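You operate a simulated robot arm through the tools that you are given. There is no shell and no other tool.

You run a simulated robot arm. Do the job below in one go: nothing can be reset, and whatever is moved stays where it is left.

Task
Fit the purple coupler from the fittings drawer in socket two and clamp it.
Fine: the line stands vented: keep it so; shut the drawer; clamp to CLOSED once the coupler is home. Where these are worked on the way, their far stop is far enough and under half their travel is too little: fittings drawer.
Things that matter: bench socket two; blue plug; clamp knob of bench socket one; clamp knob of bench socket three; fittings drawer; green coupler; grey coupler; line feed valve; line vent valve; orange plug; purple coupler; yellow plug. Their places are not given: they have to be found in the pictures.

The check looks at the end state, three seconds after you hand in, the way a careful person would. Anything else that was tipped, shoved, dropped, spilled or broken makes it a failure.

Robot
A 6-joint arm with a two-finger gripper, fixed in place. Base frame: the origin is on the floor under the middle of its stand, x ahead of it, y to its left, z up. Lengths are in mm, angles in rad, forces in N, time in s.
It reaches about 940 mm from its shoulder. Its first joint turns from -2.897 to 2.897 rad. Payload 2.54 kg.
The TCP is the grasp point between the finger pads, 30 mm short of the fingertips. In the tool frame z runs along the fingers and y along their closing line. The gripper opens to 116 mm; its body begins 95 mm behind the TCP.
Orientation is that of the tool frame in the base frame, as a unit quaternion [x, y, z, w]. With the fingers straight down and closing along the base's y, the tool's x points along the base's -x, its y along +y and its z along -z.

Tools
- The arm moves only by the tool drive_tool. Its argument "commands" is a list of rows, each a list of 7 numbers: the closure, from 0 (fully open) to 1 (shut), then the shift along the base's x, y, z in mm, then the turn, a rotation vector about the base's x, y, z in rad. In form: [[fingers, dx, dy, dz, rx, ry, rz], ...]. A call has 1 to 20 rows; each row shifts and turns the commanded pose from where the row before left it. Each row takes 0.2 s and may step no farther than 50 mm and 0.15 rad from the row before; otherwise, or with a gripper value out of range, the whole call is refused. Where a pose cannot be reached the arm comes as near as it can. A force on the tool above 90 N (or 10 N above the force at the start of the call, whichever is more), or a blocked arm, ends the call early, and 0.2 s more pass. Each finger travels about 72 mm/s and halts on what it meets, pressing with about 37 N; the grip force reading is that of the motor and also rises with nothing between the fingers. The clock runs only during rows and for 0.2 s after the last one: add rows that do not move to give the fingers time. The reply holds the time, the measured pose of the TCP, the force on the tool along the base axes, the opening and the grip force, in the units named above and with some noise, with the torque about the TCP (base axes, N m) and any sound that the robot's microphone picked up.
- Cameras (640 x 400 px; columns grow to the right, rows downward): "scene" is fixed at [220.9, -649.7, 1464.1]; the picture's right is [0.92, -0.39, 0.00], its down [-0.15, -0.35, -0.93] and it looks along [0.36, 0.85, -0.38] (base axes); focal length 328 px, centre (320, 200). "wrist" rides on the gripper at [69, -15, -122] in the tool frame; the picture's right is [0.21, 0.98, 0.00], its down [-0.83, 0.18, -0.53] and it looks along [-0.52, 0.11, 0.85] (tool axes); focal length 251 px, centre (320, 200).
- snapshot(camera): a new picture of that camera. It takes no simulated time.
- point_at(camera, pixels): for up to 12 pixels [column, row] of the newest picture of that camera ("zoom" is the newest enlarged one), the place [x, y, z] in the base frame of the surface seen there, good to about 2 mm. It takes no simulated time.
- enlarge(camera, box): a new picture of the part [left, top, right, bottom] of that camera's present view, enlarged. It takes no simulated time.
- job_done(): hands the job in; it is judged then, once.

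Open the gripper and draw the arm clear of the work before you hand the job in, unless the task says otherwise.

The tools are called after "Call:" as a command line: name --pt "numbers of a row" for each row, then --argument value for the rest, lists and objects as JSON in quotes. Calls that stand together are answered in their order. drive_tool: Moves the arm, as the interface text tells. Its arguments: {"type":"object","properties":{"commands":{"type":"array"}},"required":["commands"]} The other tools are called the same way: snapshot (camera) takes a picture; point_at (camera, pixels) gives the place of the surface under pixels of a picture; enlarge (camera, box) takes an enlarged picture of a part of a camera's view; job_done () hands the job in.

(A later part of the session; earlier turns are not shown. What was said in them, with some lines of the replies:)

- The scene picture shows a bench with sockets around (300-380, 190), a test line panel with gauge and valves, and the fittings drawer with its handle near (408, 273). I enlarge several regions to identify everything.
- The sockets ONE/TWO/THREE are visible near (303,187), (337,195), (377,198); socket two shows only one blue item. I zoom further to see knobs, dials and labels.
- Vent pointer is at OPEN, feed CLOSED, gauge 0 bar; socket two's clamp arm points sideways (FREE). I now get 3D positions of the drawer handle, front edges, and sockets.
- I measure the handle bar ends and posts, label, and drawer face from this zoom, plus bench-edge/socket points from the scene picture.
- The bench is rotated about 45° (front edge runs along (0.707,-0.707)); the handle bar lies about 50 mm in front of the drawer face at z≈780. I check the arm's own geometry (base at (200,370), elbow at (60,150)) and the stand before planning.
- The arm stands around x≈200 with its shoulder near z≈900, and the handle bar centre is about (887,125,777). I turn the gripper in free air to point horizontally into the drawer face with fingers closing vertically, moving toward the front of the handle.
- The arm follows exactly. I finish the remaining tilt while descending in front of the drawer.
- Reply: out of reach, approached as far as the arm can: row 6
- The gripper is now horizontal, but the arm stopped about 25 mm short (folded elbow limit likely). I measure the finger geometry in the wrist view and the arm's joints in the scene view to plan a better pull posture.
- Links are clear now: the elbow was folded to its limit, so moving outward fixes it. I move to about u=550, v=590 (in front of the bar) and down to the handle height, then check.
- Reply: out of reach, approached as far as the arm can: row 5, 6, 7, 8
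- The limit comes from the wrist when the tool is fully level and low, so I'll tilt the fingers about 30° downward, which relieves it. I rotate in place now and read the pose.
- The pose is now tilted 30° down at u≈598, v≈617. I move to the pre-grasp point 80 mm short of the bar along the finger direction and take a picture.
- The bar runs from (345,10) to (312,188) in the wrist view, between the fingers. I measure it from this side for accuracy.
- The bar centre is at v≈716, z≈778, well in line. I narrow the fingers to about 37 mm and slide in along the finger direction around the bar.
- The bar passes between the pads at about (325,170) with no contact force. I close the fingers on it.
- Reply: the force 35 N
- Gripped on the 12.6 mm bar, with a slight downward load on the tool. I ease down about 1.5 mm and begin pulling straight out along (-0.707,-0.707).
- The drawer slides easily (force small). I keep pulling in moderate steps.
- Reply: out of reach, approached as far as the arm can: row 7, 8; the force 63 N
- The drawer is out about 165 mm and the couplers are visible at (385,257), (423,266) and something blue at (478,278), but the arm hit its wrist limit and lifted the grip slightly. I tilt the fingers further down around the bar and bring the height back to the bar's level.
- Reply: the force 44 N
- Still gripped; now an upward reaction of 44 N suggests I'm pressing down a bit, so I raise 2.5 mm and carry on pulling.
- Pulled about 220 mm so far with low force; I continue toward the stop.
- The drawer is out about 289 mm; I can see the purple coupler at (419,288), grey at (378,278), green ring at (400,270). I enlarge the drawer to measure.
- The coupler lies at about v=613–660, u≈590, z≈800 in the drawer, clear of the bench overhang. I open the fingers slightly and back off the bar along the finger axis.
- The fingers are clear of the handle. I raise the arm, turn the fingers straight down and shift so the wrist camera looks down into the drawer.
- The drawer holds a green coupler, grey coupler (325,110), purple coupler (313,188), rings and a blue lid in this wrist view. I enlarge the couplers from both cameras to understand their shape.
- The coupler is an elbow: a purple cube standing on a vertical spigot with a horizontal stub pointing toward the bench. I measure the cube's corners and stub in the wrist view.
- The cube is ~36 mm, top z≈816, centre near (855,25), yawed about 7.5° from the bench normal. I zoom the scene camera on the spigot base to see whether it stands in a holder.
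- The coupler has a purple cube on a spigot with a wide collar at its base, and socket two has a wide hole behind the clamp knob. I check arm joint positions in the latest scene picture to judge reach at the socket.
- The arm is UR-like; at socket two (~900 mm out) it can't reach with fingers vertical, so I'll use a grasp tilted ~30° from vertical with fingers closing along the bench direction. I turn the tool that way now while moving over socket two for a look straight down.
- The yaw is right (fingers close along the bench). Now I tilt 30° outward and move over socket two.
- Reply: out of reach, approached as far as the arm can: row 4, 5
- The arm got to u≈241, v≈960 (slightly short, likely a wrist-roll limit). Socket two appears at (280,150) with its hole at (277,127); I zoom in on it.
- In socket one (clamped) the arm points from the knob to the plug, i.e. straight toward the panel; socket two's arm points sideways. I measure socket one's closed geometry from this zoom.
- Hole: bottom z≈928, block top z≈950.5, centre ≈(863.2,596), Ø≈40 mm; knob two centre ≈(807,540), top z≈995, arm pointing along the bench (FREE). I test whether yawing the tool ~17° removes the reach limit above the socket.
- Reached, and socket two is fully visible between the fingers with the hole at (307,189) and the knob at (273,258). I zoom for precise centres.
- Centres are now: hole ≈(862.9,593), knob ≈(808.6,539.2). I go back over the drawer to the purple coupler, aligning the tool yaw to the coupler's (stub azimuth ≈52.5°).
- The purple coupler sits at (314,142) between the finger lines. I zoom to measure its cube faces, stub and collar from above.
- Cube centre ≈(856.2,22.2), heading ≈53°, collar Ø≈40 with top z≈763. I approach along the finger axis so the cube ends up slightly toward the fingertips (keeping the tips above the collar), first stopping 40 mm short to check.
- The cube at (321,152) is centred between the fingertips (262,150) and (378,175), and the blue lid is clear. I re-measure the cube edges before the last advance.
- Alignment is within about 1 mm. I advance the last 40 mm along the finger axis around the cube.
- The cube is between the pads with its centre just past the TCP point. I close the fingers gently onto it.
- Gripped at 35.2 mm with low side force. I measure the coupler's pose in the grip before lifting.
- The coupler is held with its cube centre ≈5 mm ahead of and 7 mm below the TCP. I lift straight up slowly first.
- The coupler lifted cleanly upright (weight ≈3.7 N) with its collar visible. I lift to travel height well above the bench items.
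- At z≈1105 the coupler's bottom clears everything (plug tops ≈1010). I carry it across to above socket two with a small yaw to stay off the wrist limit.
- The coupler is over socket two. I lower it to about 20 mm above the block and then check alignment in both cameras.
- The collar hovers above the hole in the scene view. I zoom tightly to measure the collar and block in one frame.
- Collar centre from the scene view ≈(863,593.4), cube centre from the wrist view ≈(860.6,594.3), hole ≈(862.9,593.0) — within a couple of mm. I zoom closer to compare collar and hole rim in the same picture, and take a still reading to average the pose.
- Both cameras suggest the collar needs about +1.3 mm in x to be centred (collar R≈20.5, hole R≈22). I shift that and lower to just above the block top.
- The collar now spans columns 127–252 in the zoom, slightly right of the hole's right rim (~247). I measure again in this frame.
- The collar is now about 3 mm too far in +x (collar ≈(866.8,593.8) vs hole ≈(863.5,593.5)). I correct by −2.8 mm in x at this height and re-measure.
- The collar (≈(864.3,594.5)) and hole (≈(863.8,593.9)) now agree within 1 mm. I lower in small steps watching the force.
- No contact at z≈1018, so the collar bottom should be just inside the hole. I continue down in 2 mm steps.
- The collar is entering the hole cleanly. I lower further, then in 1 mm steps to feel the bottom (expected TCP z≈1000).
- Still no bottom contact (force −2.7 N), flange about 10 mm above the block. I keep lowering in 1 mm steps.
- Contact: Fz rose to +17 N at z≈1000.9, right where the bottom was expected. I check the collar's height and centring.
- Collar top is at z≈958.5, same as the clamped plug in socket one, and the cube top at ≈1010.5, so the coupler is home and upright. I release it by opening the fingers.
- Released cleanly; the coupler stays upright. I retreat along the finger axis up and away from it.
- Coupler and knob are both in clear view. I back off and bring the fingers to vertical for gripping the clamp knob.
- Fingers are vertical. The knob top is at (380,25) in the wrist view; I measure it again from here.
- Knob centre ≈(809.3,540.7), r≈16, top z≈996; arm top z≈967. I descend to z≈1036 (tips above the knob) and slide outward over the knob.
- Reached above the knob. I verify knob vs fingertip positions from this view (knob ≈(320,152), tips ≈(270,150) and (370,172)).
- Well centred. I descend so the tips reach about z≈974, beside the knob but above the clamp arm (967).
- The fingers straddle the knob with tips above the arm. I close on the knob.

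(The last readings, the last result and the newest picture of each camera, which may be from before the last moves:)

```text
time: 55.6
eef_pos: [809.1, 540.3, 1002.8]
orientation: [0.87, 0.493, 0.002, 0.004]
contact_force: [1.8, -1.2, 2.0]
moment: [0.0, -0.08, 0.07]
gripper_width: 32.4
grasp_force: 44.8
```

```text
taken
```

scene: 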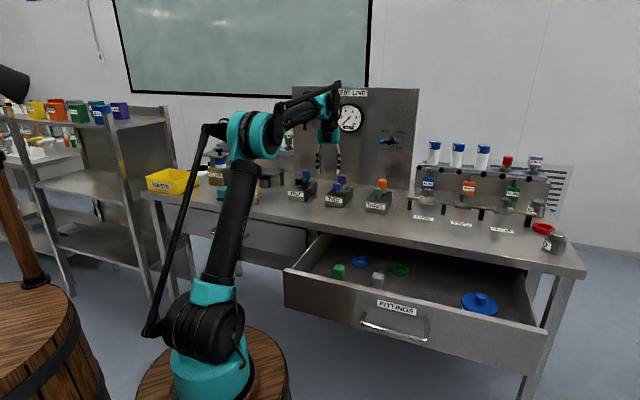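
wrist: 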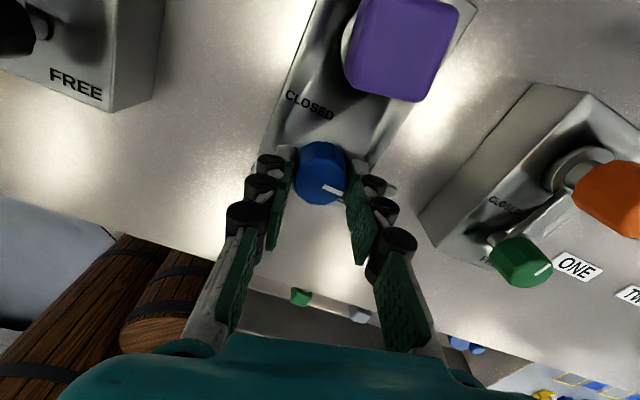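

Gripped at 32.4 mm with tiny side loads. I turn counter-clockwise 0.4 rad and check torque and the pointer.

Call:
drive_tool --pt "0.95 0 0 0 0 0 0.1" --pt "0.95 0 0 0 0 0 0.1" --pt "0.95 0 0 0 0 0 0.1" --pt "0.95 0 0 0 0 0 0.1"

Call:
enlarge --camera "scene" --box '[310, 160, 380, 210]'

```text
time: 56.6
eef_pos: [810.3, 540.9, 1001.9]
orientation: [0.754, 0.657, 0.001, 0.004]
contact_force: [0.4, -1.0, -5.6]
moment: [0.76, -0.19, -0.05]
gripper_width: 32.3
grasp_force: 44.5
```

```text
8.00 times, centred on (345, 185) of scene
```

zoom: 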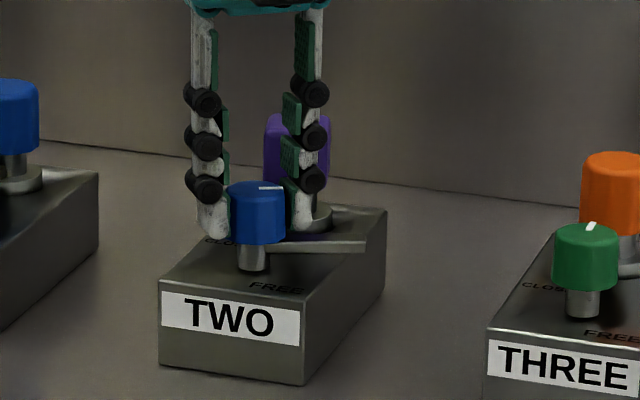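

The knob and arm are turning with the grip (arm now visibly swung). I continue the turn.

Call:
drive_tool --pt "0.95 0 0 0 0 0 0.1" --pt "0.95 0 0 0 0 0 0.1" --pt "0.95 0 0 0 0 0 0.1" --pt "0.95 0 0 0 0 0 0.1" --pt "0.95 0 0 0 0 0 0.1" --pt "0.95 0 0 0 0 0 0.1"

Call:
enlarge --camera "scene" --box '[310, 160, 380, 210]'

Call:
snapshot --camera "wrist"

```text
time: 58.0
eef_pos: [809.5, 541.1, 1002.1]
orientation: [0.527, 0.85, 0.003, 0.002]
contact_force: [3.2, -3.0, -3.4]
moment: [0.06, -0.09, 0.0]
gripper_width: 32.0
grasp_force: 45.3
```

```text
8.00 times, centred on (345, 185) of scene
```

zoom: 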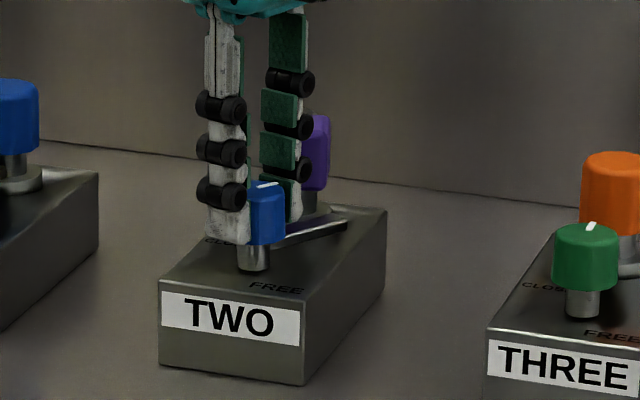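

```text
taken
```

wrist: 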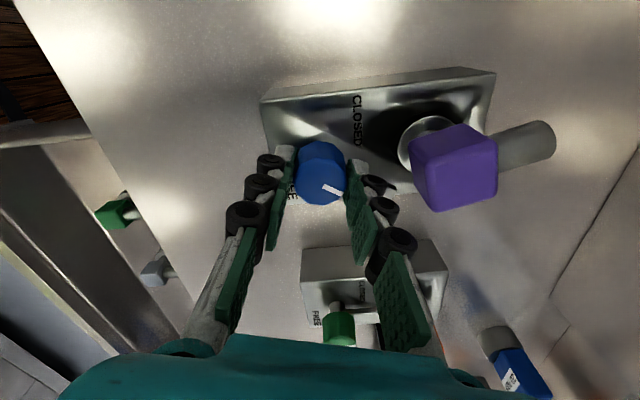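

About 57° turned, pointer following; fingers still clear of the coupler cube. I turn the remaining ~33° in smaller steps, watching torque at the stop.

Call:
drive_tool --pt "0.95 0 0 0 0 0 0.1" --pt "0.95 0 0 0 0 0 0.1" --pt "0.95 0 0 0 0 0 0.1" --pt "0.95 0 0 0 0 0 0.1" --pt "0.95 0 0 0 0 0 0.08"

Call:
enlarge --camera "scene" --box '[310, 160, 380, 210]'

Call:
snapshot --camera "wrist"

```text
time: 59.2
eef_pos: [807.5, 540.8, 1002.4]
orientation: [0.31, 0.951, 0.004, 0.002]
contact_force: [9.8, 3.9, 8.2]
moment: [0.14, -0.02, -0.03]
gripper_width: 32.3
grasp_force: 44.5
```

```text
8.00 times, centred on (345, 185) of scene
```

zoom: 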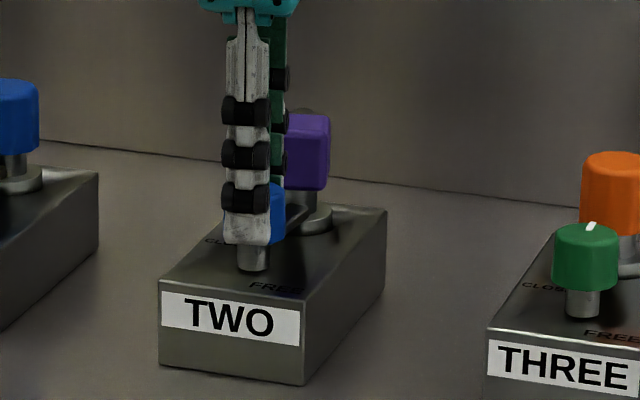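

```text
taken
```

wrist: 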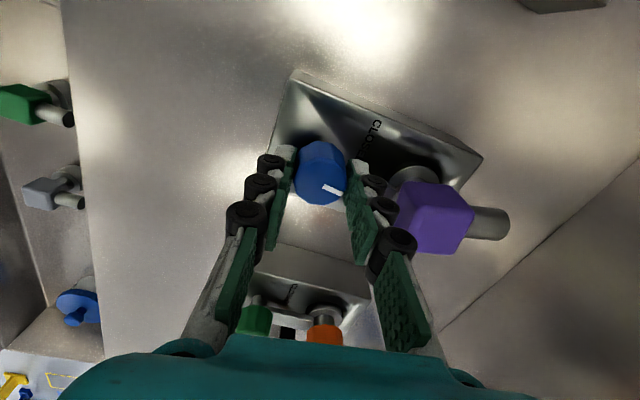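

Turned ~85°, no stop torque yet. I add the last few degrees in 0.05 rad steps with a 1 mm recentring.

Call:
drive_tool --pt "0.95 0.7 0 0 0 0 0.05" --pt "0.95 0.5 0 0 0 0 0.05" --pt "0.95 0 0 0 0 0 0"

Call:
snapshot --camera "wrist"

```text
time: 60.0
eef_pos: [808.9, 540.9, 1002.8]
orientation: [0.262, 0.965, 0.001, 0.001]
contact_force: [-9.3, -9.1, -10.8]
moment: [-0.39, 0.15, -0.41]
gripper_width: 32.3
grasp_force: 45.0
```

```text
taken
```

wrist: 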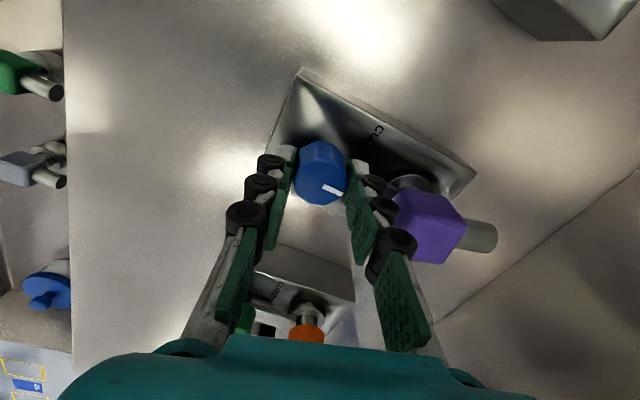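

Rotation is now ≈90.5° and a counter-torque of −0.41 N·m has appeared, suggesting the closed stop. I measure the pointer direction and arm.

Call:
enlarge --camera "wrist" --box '[260, 60, 480, 270]'

```text
1.90 times, centred on (370, 165) of wrist
```

zoom: 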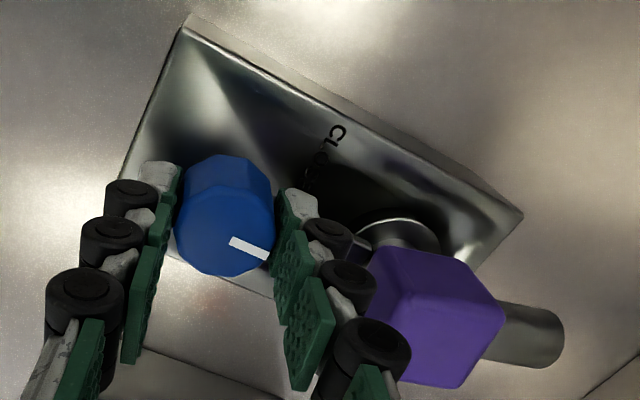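

Call:
point_at --camera "zoom" --pixels '[[232, 242], [264, 255], [362, 245], [357, 241], [325, 170], [400, 225], [435, 310], [375, 245], [225, 225]]'

Call:
enlarge --camera "scene" --box '[320, 165, 370, 205]'

```text
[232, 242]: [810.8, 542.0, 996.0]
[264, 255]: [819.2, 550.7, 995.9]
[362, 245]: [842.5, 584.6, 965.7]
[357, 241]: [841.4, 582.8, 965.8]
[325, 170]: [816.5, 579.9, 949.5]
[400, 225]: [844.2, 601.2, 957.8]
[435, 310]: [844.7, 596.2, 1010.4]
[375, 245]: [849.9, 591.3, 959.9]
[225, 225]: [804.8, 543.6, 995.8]
```

```text
10.00 times, centred on (345, 185) of scene
```

zoom: 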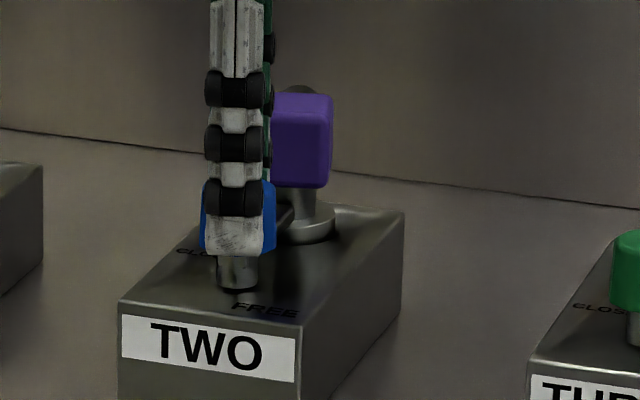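

The pointer now reads az ≈46° (from −45°), i.e. straight toward the coupler, and the clamp arm reaches over the collar. I press 0.04 rad more to confirm the stop.

Call:
drive_tool --pt "0.95 0 0 0 0 0 0.04" --pt "0.95 0 0 0 0 0 0"

```text
time: 60.6
eef_pos: [808.6, 541.1, 1001.8]
orientation: [0.243, 0.97, 0.003, 0.002]
contact_force: [-13.4, -9.5, -6.9]
moment: [-0.13, 0.59, -0.84]
gripper_width: 32.2
grasp_force: 44.4
```

Counter-torque rose to −0.84 N·m, confirming the closed stop. I open the fingers just enough and lift straight off the knob.

Call:
drive_tool --pt "0.7 0 0 0 0 0 0" --pt "0.62 0 0 0 0 0 0" --pt "0.56 0 0 0 0 0 0" --pt "0.56 0 0 12 0 0 0" --pt "0.56 0 0 12 0 0 0" --pt "0.56 0 0 12 0 0 0" --pt "0.56 0 0 0 0 0 0"

Call:
snapshot --camera "wrist"

Call:
enlarge --camera "scene" --box '[320, 155, 370, 205]'

```text
time: 62.2
eef_pos: [811.7, 541.3, 1036.7]
orientation: [0.243, 0.97, 0.003, 0.002]
contact_force: [0.3, -0.2, 0.2]
moment: [0.03, -0.01, -0.02]
gripper_width: 51.0
grasp_force: 0.0
```

```text
taken
```

wrist: 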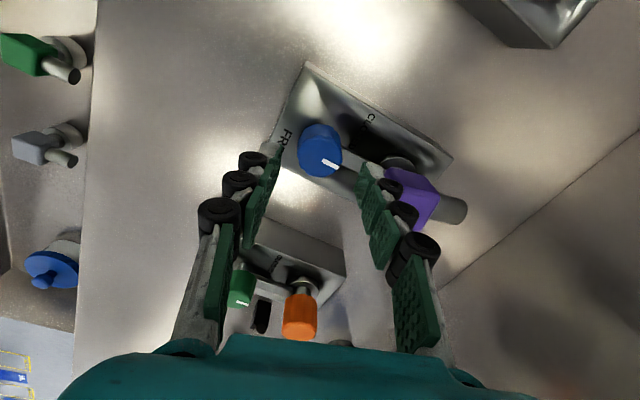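

```text
8.00 times, centred on (345, 180) of scene
```

zoom: 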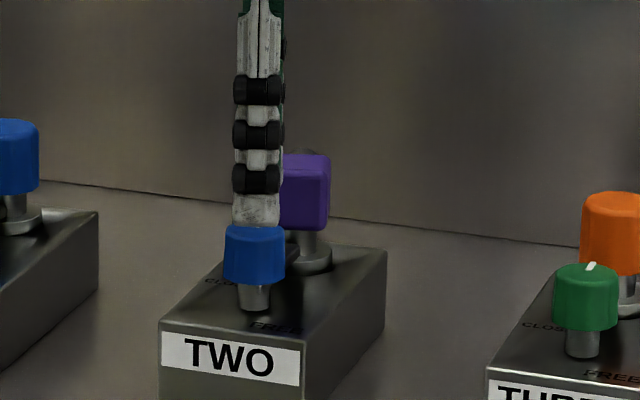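

The clamp is closed and the coupler upright. I retreat toward the robot over the knob, then rise.

Call:
drive_tool --pt "0.56 -18.4 -17 3 0 0 0" --pt "0.56 -18.4 -17 3 0 0 0" --pt "0.56 -18.4 -17 3 0 0 0" --pt "0.56 -18.4 -17 10 0 0 0" --pt "0.56 -18.4 -17 20 0 0 0" --pt "0.56 -18.4 -17 20 0 0 0" --pt "0.56 0 0 0 0 0 0"

Call:
snapshot --camera "wrist"

Call:
enlarge --camera "scene" --box '[320, 155, 370, 205]'

```text
time: 63.8
eef_pos: [699.6, 439.2, 1097.1]
orientation: [0.242, 0.97, 0.004, 0.002]
contact_force: [-0.2, -0.1, 0.2]
moment: [0.02, 0.03, 0.01]
gripper_width: 51.0
grasp_force: 0.2
```

```text
taken
```

wrist: 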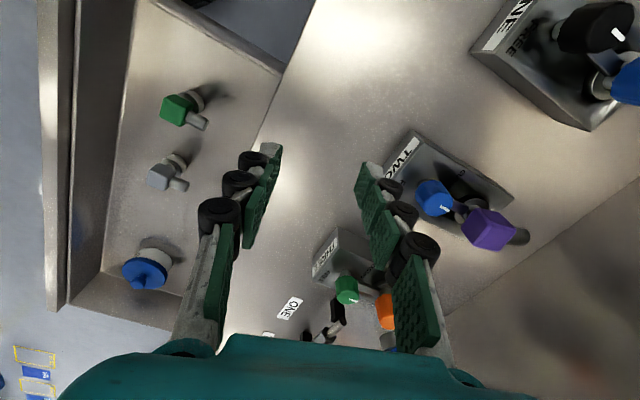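

```text
8.00 times, centred on (345, 180) of scene
```

zoom: 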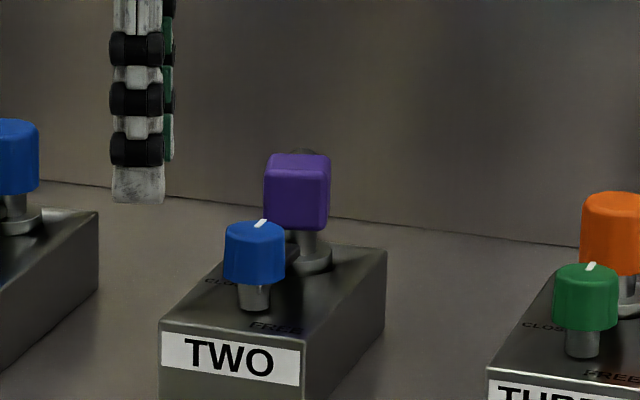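

Socket two's pointer now matches socket three's closed pointer, and the coupler is upright. Next I shut the drawer: I swing back in front of the drawer handle with the tool yawed for the bar.

Call:
drive_tool --pt "0.5 -1.84 -39.1 0 0 0 -0.0198" --pt "0.5 -1.84 -39.1 0 0 0 -0.0198" --pt "0.5 -1.84 -39.1 0 0 0 -0.0198" --pt "0.5 -1.84 -39.1 0 0 0 -0.0198" --pt "0.5 -1.84 -39.1 0 0 0 -0.0198" --pt "0.5 -1.84 -39.1 0 0 0 -0.0198" --pt "0.5 -1.84 -39.1 0 0 0 -0.0198" --pt "0.5 -1.84 -39.1 0 0 0 -0.0198" --pt "0.5 -1.84 -39.1 0 0 0 -0.0198" --pt "0.5 -1.84 -39.1 0 0 0 -0.0198" --pt "0.5 -1.84 -39.1 0 0 0 -0.0198" --pt "0.5 -1.84 -39.1 0 0 0 -0.0198" --pt "0.5 -1.84 -39.1 0 0 0 -0.0198" --pt "0.5 -1.84 -39.1 0 0 0 -0.0198" --pt "0.5 -1.84 -39.1 0 0 0 -0.0198" --pt "0.5 0 0 0 0 0 0"

Call:
snapshot --camera "scene"

Call:
snapshot --camera "wrist"

```text
time: 67.2
eef_pos: [672.3, -147.3, 1097.9]
orientation: [0.383, 0.924, 0.003, 0.002]
contact_force: [-0.7, -0.2, 0.0]
moment: [-0.02, 0.0, 0.04]
gripper_width: 57.9
grasp_force: 0.0
```

```text
taken
```

scene: 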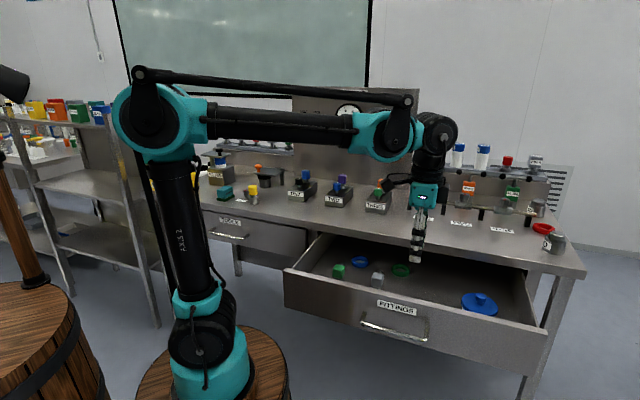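

```text
taken
```

wrist: 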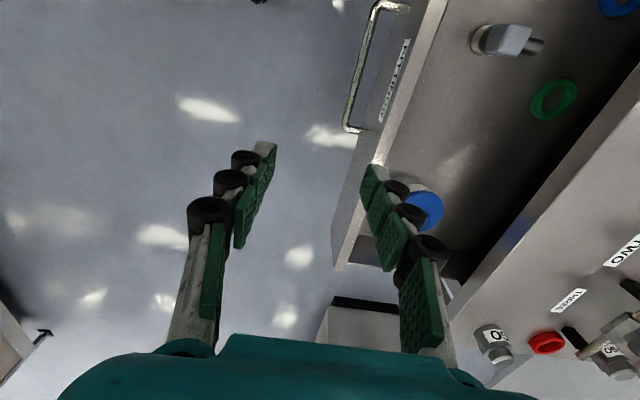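

I measure the handle bar in both views (scene bar from (363,318) to (428,338); wrist bar around (358,70)).

Call:
point_at --camera "wrist" --pixels '[[375, 20], [366, 45], [357, 80], [350, 110], [346, 126], [395, 90], [365, 130], [380, 100]]'

Call:
enlarge --camera "scene" --box '[350, 290, 450, 350]'

```text
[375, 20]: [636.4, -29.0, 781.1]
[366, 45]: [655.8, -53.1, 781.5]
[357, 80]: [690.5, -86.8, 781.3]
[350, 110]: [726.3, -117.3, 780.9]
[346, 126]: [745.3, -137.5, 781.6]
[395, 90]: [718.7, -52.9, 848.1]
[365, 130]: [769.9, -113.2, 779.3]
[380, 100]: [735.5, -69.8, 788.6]
```

```text
6.40 times, centred on (400, 320) of scene
```

zoom: 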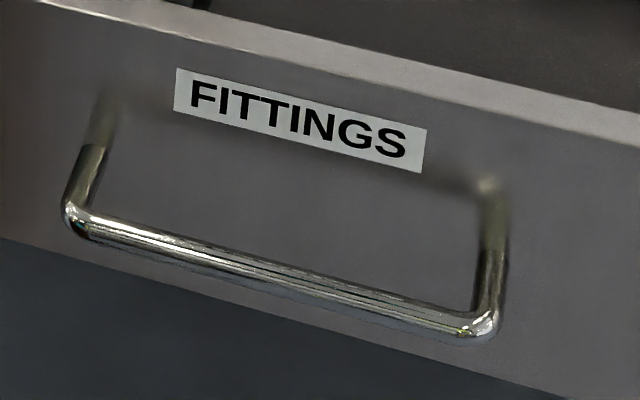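

The bar centre is now at about v=428, z≈776. I tilt to 53° and descend to a pre-grasp 80 mm from the bar.

Call:
drive_tool --pt "0.68 0.7 0.6 -36.3 0.0653 -0.0653 0" --pt "0.68 0.7 0.6 -36.3 0.0653 -0.0653 0" --pt "0.68 0.7 0.6 -36.3 0.0653 -0.0653 0" --pt "0.68 0.7 0.6 -36.3 0.0653 -0.0653 0" --pt "0.68 0.7 0.6 -36.3 0.0653 -0.0653 0" --pt "0.68 0.6 0.5 -36.3 0.0653 -0.0653 0" --pt "0.68 0.6 0.5 -36.3 0.0653 -0.0653 0" --pt "0.68 0 0 0 0 0 0"

Call:
snapshot --camera "wrist"

```text
time: 69.0
eef_pos: [679.0, -143.6, 843.8]
orientation: [0.363, 0.875, 0.297, 0.123]
contact_force: [-0.3, -0.2, -0.3]
moment: [-0.05, 0.01, 0.02]
gripper_width: 37.3
grasp_force: 0.1
```

```text
taken
```

wrist: 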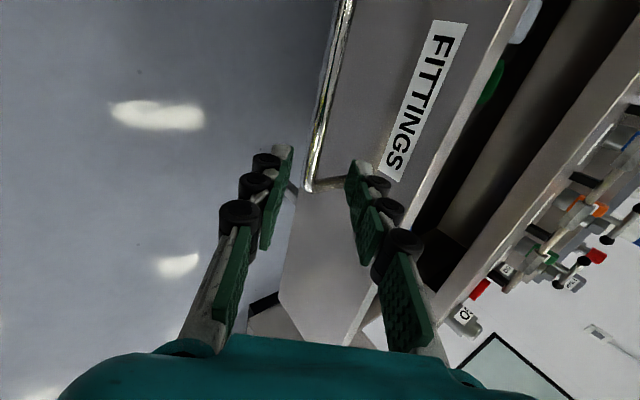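

The bar ends near (312,188), lying between the finger lines. I measure it once more before sliding on.

Call:
point_at --camera "wrist" --pixels '[[335, 50], [325, 110], [318, 150], [310, 182], [345, 185], [288, 155], [352, 168], [370, 120]]'

```text
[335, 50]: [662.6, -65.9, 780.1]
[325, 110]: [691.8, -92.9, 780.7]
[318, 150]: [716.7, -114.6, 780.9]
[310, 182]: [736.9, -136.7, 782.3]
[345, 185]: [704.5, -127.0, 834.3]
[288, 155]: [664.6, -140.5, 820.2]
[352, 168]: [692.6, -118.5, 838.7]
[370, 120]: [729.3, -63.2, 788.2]
```

Bar centre confirmed at about v≈428, z≈776. I narrow the fingers to ~30 mm and slide on along the finger axis.

Call:
drive_tool --pt "0.74 0 0 0 0 0 0" --pt "0.74 8.3 8.3 -16 0 0 0" --pt "0.74 8.3 8.3 -16 0 0 0" --pt "0.74 8.3 8.3 -16 0 0 0" --pt "0.74 8.3 8.3 -16 0 0 0" --pt "0.74 0 0 0 0 0 0"

Call:
snapshot --camera "wrist"

```text
time: 70.4
eef_pos: [711.8, -109.7, 777.3]
orientation: [0.364, 0.875, 0.295, 0.125]
contact_force: [-0.3, 0.9, 0.5]
moment: [0.0, 0.04, -0.02]
gripper_width: 30.3
grasp_force: 0.1
```

```text
taken
```

wrist: 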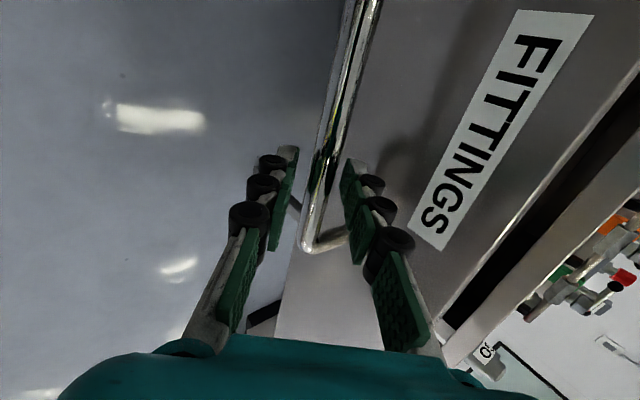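

The bar passes between the pads at about (322,175) with no contact. I close on it.

Call:
drive_tool --pt "0.85 0 0 0 0 0 0" --pt "1.0 0 0 0 0 0 0" --pt "1.0 0 0 0 0 0 0" --pt "1.0 0 0 0 0 0 0"

```text
time: 71.4
eef_pos: [710.8, -110.5, 778.5]
orientation: [0.363, 0.875, 0.297, 0.124]
contact_force: [1.3, 0.2, 6.1]
moment: [-0.2, -0.22, 0.26]
gripper_width: 12.3
grasp_force: 39.2
```

Gripped at 12.3 mm. I push the drawer in along (+0.707,+0.707) gently.

Call:
drive_tool --pt "1.0 5 5 0 0 0 0" --pt "1.0 10 10 0 0 0 0" --pt "1.0 12 12 0 0 0 0" --pt "1.0 12 12 0 0 0 0" --pt "1.0 12 12 0 0 0 0" --pt "1.0 12 12 0 0 0 0" --pt "1.0 12 12 0 0 0 0" --pt "1.0 12 12 0 0 0 0"

Call:
snapshot --camera "scene"

```text
time: 73.2
eef_pos: [797.8, -24.0, 778.6]
orientation: [0.363, 0.874, 0.297, 0.124]
contact_force: [7.8, -6.9, 10.5]
moment: [-0.3, -0.36, 0.25]
gripper_width: 12.6
grasp_force: 39.1
```

```text
taken
```

scene: 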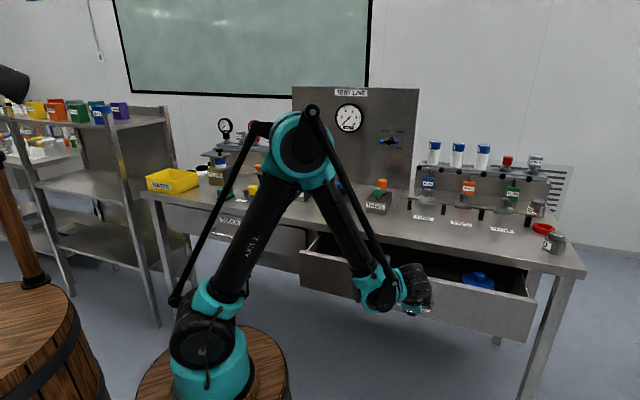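

Drawer moving in smoothly (about 165 mm to go). I continue pushing.

Call:
drive_tool --pt "1.0 12 12 0 0 0 0" --pt "1.0 12 12 0 0 0 0" --pt "1.0 12 12 0 0 0 0" --pt "1.0 12 12 0 0 0 0" --pt "1.0 12 12 0 0 0 0" --pt "1.0 12 12 0 0 0 0" --pt "1.0 12 12 0 0 0 0" --pt "1.0 8 8 0 0 0 0"

```text
time: 75.0
eef_pos: [889.9, 69.8, 778.4]
orientation: [0.364, 0.875, 0.296, 0.122]
contact_force: [2.6, -1.4, -12.1]
moment: [0.17, 0.17, 0.54]
gripper_width: 12.4
grasp_force: 39.4
```

About 34 mm remains to the closed position. I slow down and push until the stop is felt.

Call:
drive_tool --pt "1.0 5 5 0 0 0 0" --pt "1.0 5 5 0 0 0 0" --pt "1.0 5 5 0 0 0 0" --pt "1.0 4 4 0 0 0 0" --pt "1.0 2 2 0 0 0 0" --pt "1.0 0 0 0 0 0 0"

```text
time: 76.4
eef_pos: [910.5, 90.6, 778.8]
orientation: [0.363, 0.875, 0.296, 0.123]
contact_force: [-0.8, 1.6, -12.5]
moment: [-0.21, -0.15, 0.42]
gripper_width: 12.3
grasp_force: 39.2
```

Call:
drive_tool --pt "1.0 1.5 1.5 0 0 0 0" --pt "1.0 1.5 1.5 0 0 0 0" --pt "1.0 1.5 1.5 0 0 0 0" --pt "1.0 0 0 0 0 0 0"

Call:
enlarge --camera "scene" --box '[290, 210, 560, 330]'

```text
time: 77.4
eef_pos: [915.3, 94.3, 777.3]
orientation: [0.364, 0.874, 0.297, 0.124]
contact_force: [-2.7, 2.4, -10.2]
moment: [-0.05, 0.0, 0.48]
gripper_width: 12.6
grasp_force: 39.2
```

```text
2.37 times, centred on (425, 270) of scene
```

zoom: 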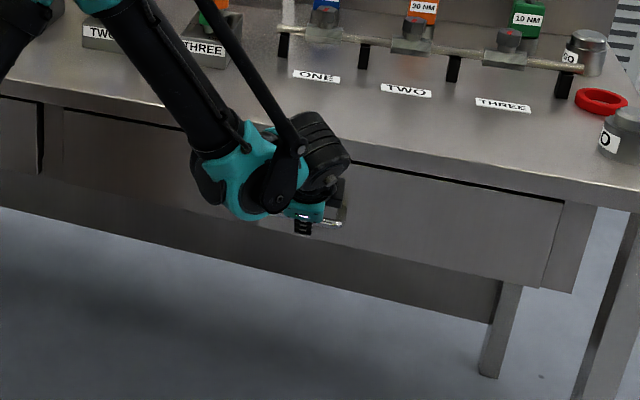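

Nearly flush but no stop force yet (v≈714). I nudge in 1 mm increments until resistance appears.

Call:
drive_tool --pt "1.0 1 1 0 0 0 0" --pt "1.0 1 1 0 0 0 0" --pt "1.0 1 1 0 0 0 0" --pt "1.0 0 0 0 0 0 0"

```text
time: 78.4
eef_pos: [917.2, 96.3, 778.8]
orientation: [0.364, 0.875, 0.295, 0.123]
contact_force: [-36.0, -14.0, -21.2]
moment: [-0.41, -0.12, 0.11]
gripper_width: 13.0
grasp_force: 38.8
```

A −35 N reaction along the push direction shows the drawer is against its closed stop. I release the bar and back out along the finger axis.

Call:
drive_tool --pt "0.9 0 0 0 0 0 0" --pt "0.8 0 0 0 0 0 0" --pt "0.78 0 0 0 0 0 0"

Call:
snapshot --camera "wrist"

```text
time: 79.2
eef_pos: [919.3, 98.0, 778.3]
orientation: [0.363, 0.874, 0.297, 0.124]
contact_force: [-0.5, 0.1, 0.9]
moment: [0.02, -0.02, -0.02]
gripper_width: 25.8
grasp_force: 0.0
```

```text
taken
```

wrist: 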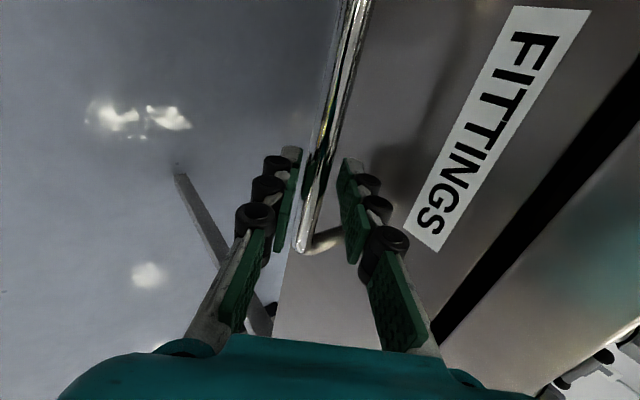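

Fingers are open around the bar with no contact force. I retreat along the finger axis, then up and away.

Call:
drive_tool --pt "0.78 -3.4 -3.4 6.4 0 0 0" --pt "0.78 -6.8 -6.8 12.8 0 0 0" --pt "0.78 -6.8 -6.8 12.8 0 0 0" --pt "0.78 -6.8 -6.8 12.8 0 0 0" --pt "0.78 -10 -10 16 0 0 0" --pt "0.78 -15 -15 20 0 0 0" --pt "0.78 -15 -15 20 0 0 0" --pt "0.78 -20 -20 25 0 0 0"

Call:
snapshot --camera "scene"

Call:
snapshot --camera "wrist"

```text
time: 81.0
eef_pos: [834.2, 12.6, 903.8]
orientation: [0.363, 0.875, 0.296, 0.123]
contact_force: [-0.4, -0.2, 0.3]
moment: [-0.01, 0.05, 0.03]
gripper_width: 25.4
grasp_force: 0.0
```

```text
taken
```

scene: 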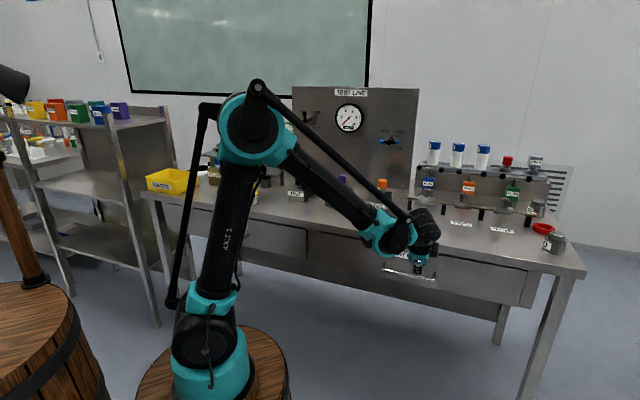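

```text
taken
```

wrist: 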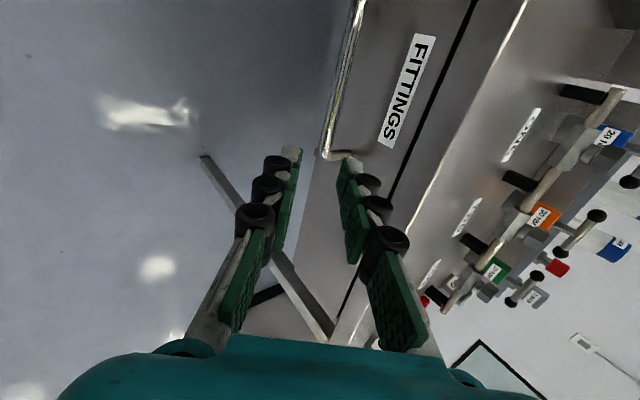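

The drawer looks flush again. I measure the face and bar to compare with the start values (face v≈762.5, bar v≈712–715).

Call:
point_at --camera "wrist" --pixels '[[425, 50], [385, 140], [400, 100], [350, 40], [340, 90], [330, 140], [450, 60], [470, 50]]'

```text
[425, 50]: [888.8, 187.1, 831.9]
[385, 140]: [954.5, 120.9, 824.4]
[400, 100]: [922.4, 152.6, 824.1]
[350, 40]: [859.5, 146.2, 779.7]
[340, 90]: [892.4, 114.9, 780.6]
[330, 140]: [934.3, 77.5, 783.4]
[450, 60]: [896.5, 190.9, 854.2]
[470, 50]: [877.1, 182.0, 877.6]
```

Face v≈760.5 and bar v≈711–712 match the starting values within measurement noise. I draw the arm up and back, clear of the bench, opening the gripper.

Call:
drive_tool --pt "0.5 -25 -5 30 0 0 0" --pt "0.3 -28 5 33 -0.0653 0.0653 0" --pt "0.0 -28 10 33 -0.0653 0.0653 0" --pt "0.0 -28 10 33 -0.0653 0.0653 0" --pt "0.0 -28 10 33 -0.0653 0.0653 0" --pt "0.0 -28 10 33 -0.0653 0.0653 0" --pt "0.0 -28 10 33 -0.0653 0.0653 0" --pt "0.0 -28 10 33 -0.0653 0.0653 0" --pt "0.0 -28 10 33 0 0 0" --pt "0.0 -28 10 33 0 0 0" --pt "0.0 -28 10 33 0 0 0" --pt "0.0 -28 10 0 0 0 0" --pt "0.0 0 0 0 0 0 0"

Call:
snapshot --camera "scene"

```text
time: 83.8
eef_pos: [499.7, 113.6, 1266.7]
orientation: [0.383, 0.924, 0.003, 0.002]
contact_force: [0.8, -0.2, -0.2]
moment: [-0.01, 0.01, -0.03]
gripper_width: 116.0
grasp_force: 0.1
```

```text
taken
```

scene: 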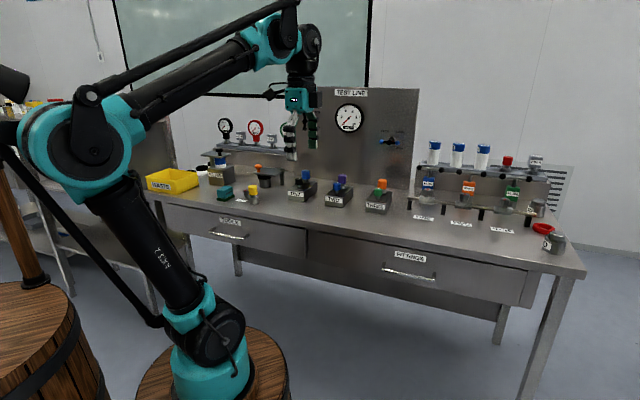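

The arm is clear with the gripper open. I do final close-up checks of the drawer, socket two, and the panel.

Call:
enlarge --camera "scene" --box '[370, 240, 450, 290]'

Call:
enlarge --camera "scene" --box '[280, 160, 400, 220]'

Call:
enlarge --camera "scene" --box '[290, 90, 420, 160]'

Call:
enlarge --camera "scene" --box '[315, 160, 365, 210]'

```text
8.00 times, centred on (410, 265) of scene
```

zoom: 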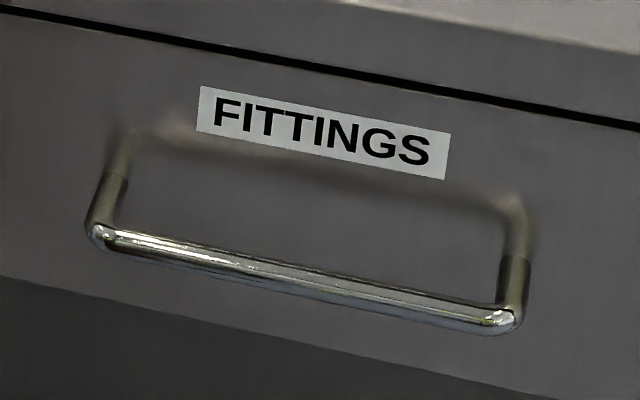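

```text
5.33 times, centred on (340, 190) of scene
```

zoom: 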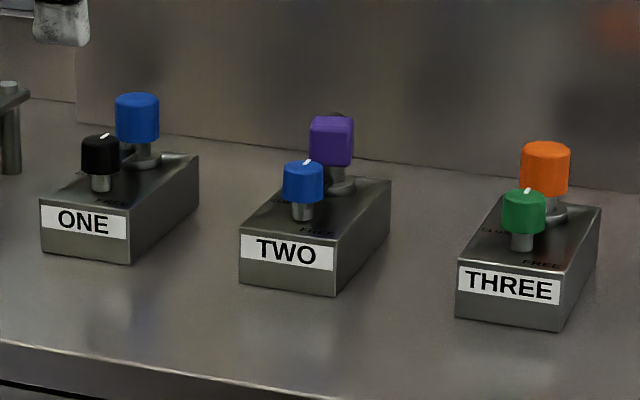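

```text
4.92 times, centred on (355, 125) of scene
```

zoom: 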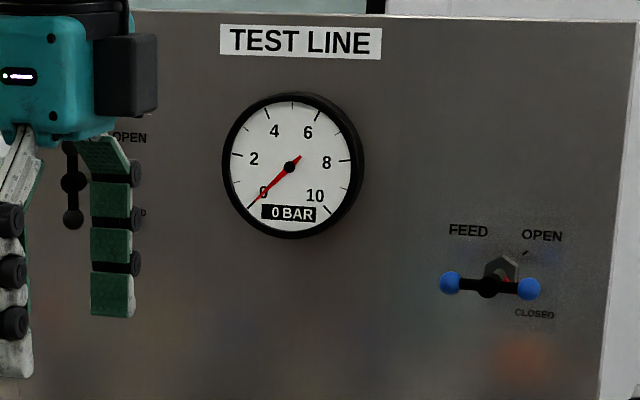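

```text
8.00 times, centred on (340, 185) of scene
```

zoom: 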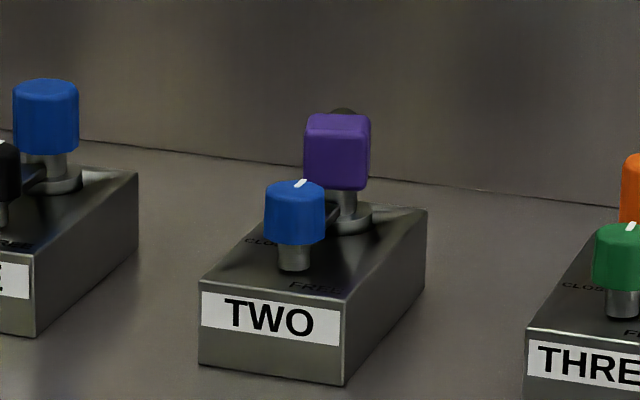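

The drawer picture is pixel-identical to the start (handle (105,234)–(490,318) in the zoom), so it is fully shut. The coupler is upright in socket two and its clamp pointer matches sockets one and three. The gauge reads 0 bar, the feed is closed, and what I can see of the vent lever is where it was. The arm is clear with the gripper open, so I hand in.

Call:
job_done

```text
The job is handed in.
```

The purple coupler is seated in socket two with its clamp turned to CLOSED, and the fittings drawer is shut. I handed the job in; the check's result has not come back.

- **Coupler:** it stands upright and bottomed out in the socket. Its collar top is at z≈958.5, the same height as the clamped plug in socket one.
- **Clamp:** I turned the knob about 90° until it met its stop. The pointer now lines up with those on sockets one and three.
- **Drawer:** I pulled it out about 289 mm and did not reach its far stop. That is more than half its travel if the drawer is no deeper than about 430 mm, which is my estimate from the bench depth. I then pushed it back until it hit its closed stop, and in the last picture it looks the same as at the start.
- **Line:** the gauge reads 0 bar and the feed valve is CLOSED. I did not touch the vent valve. The gripper partly hid it in the last picture, but the part of its lever I could see had not moved.

In the pictures, nothing else on the bench had moved, and the other drawer items looked undisturbed up to the point I shut it. The arm is parked clear of the work with the gripper open.
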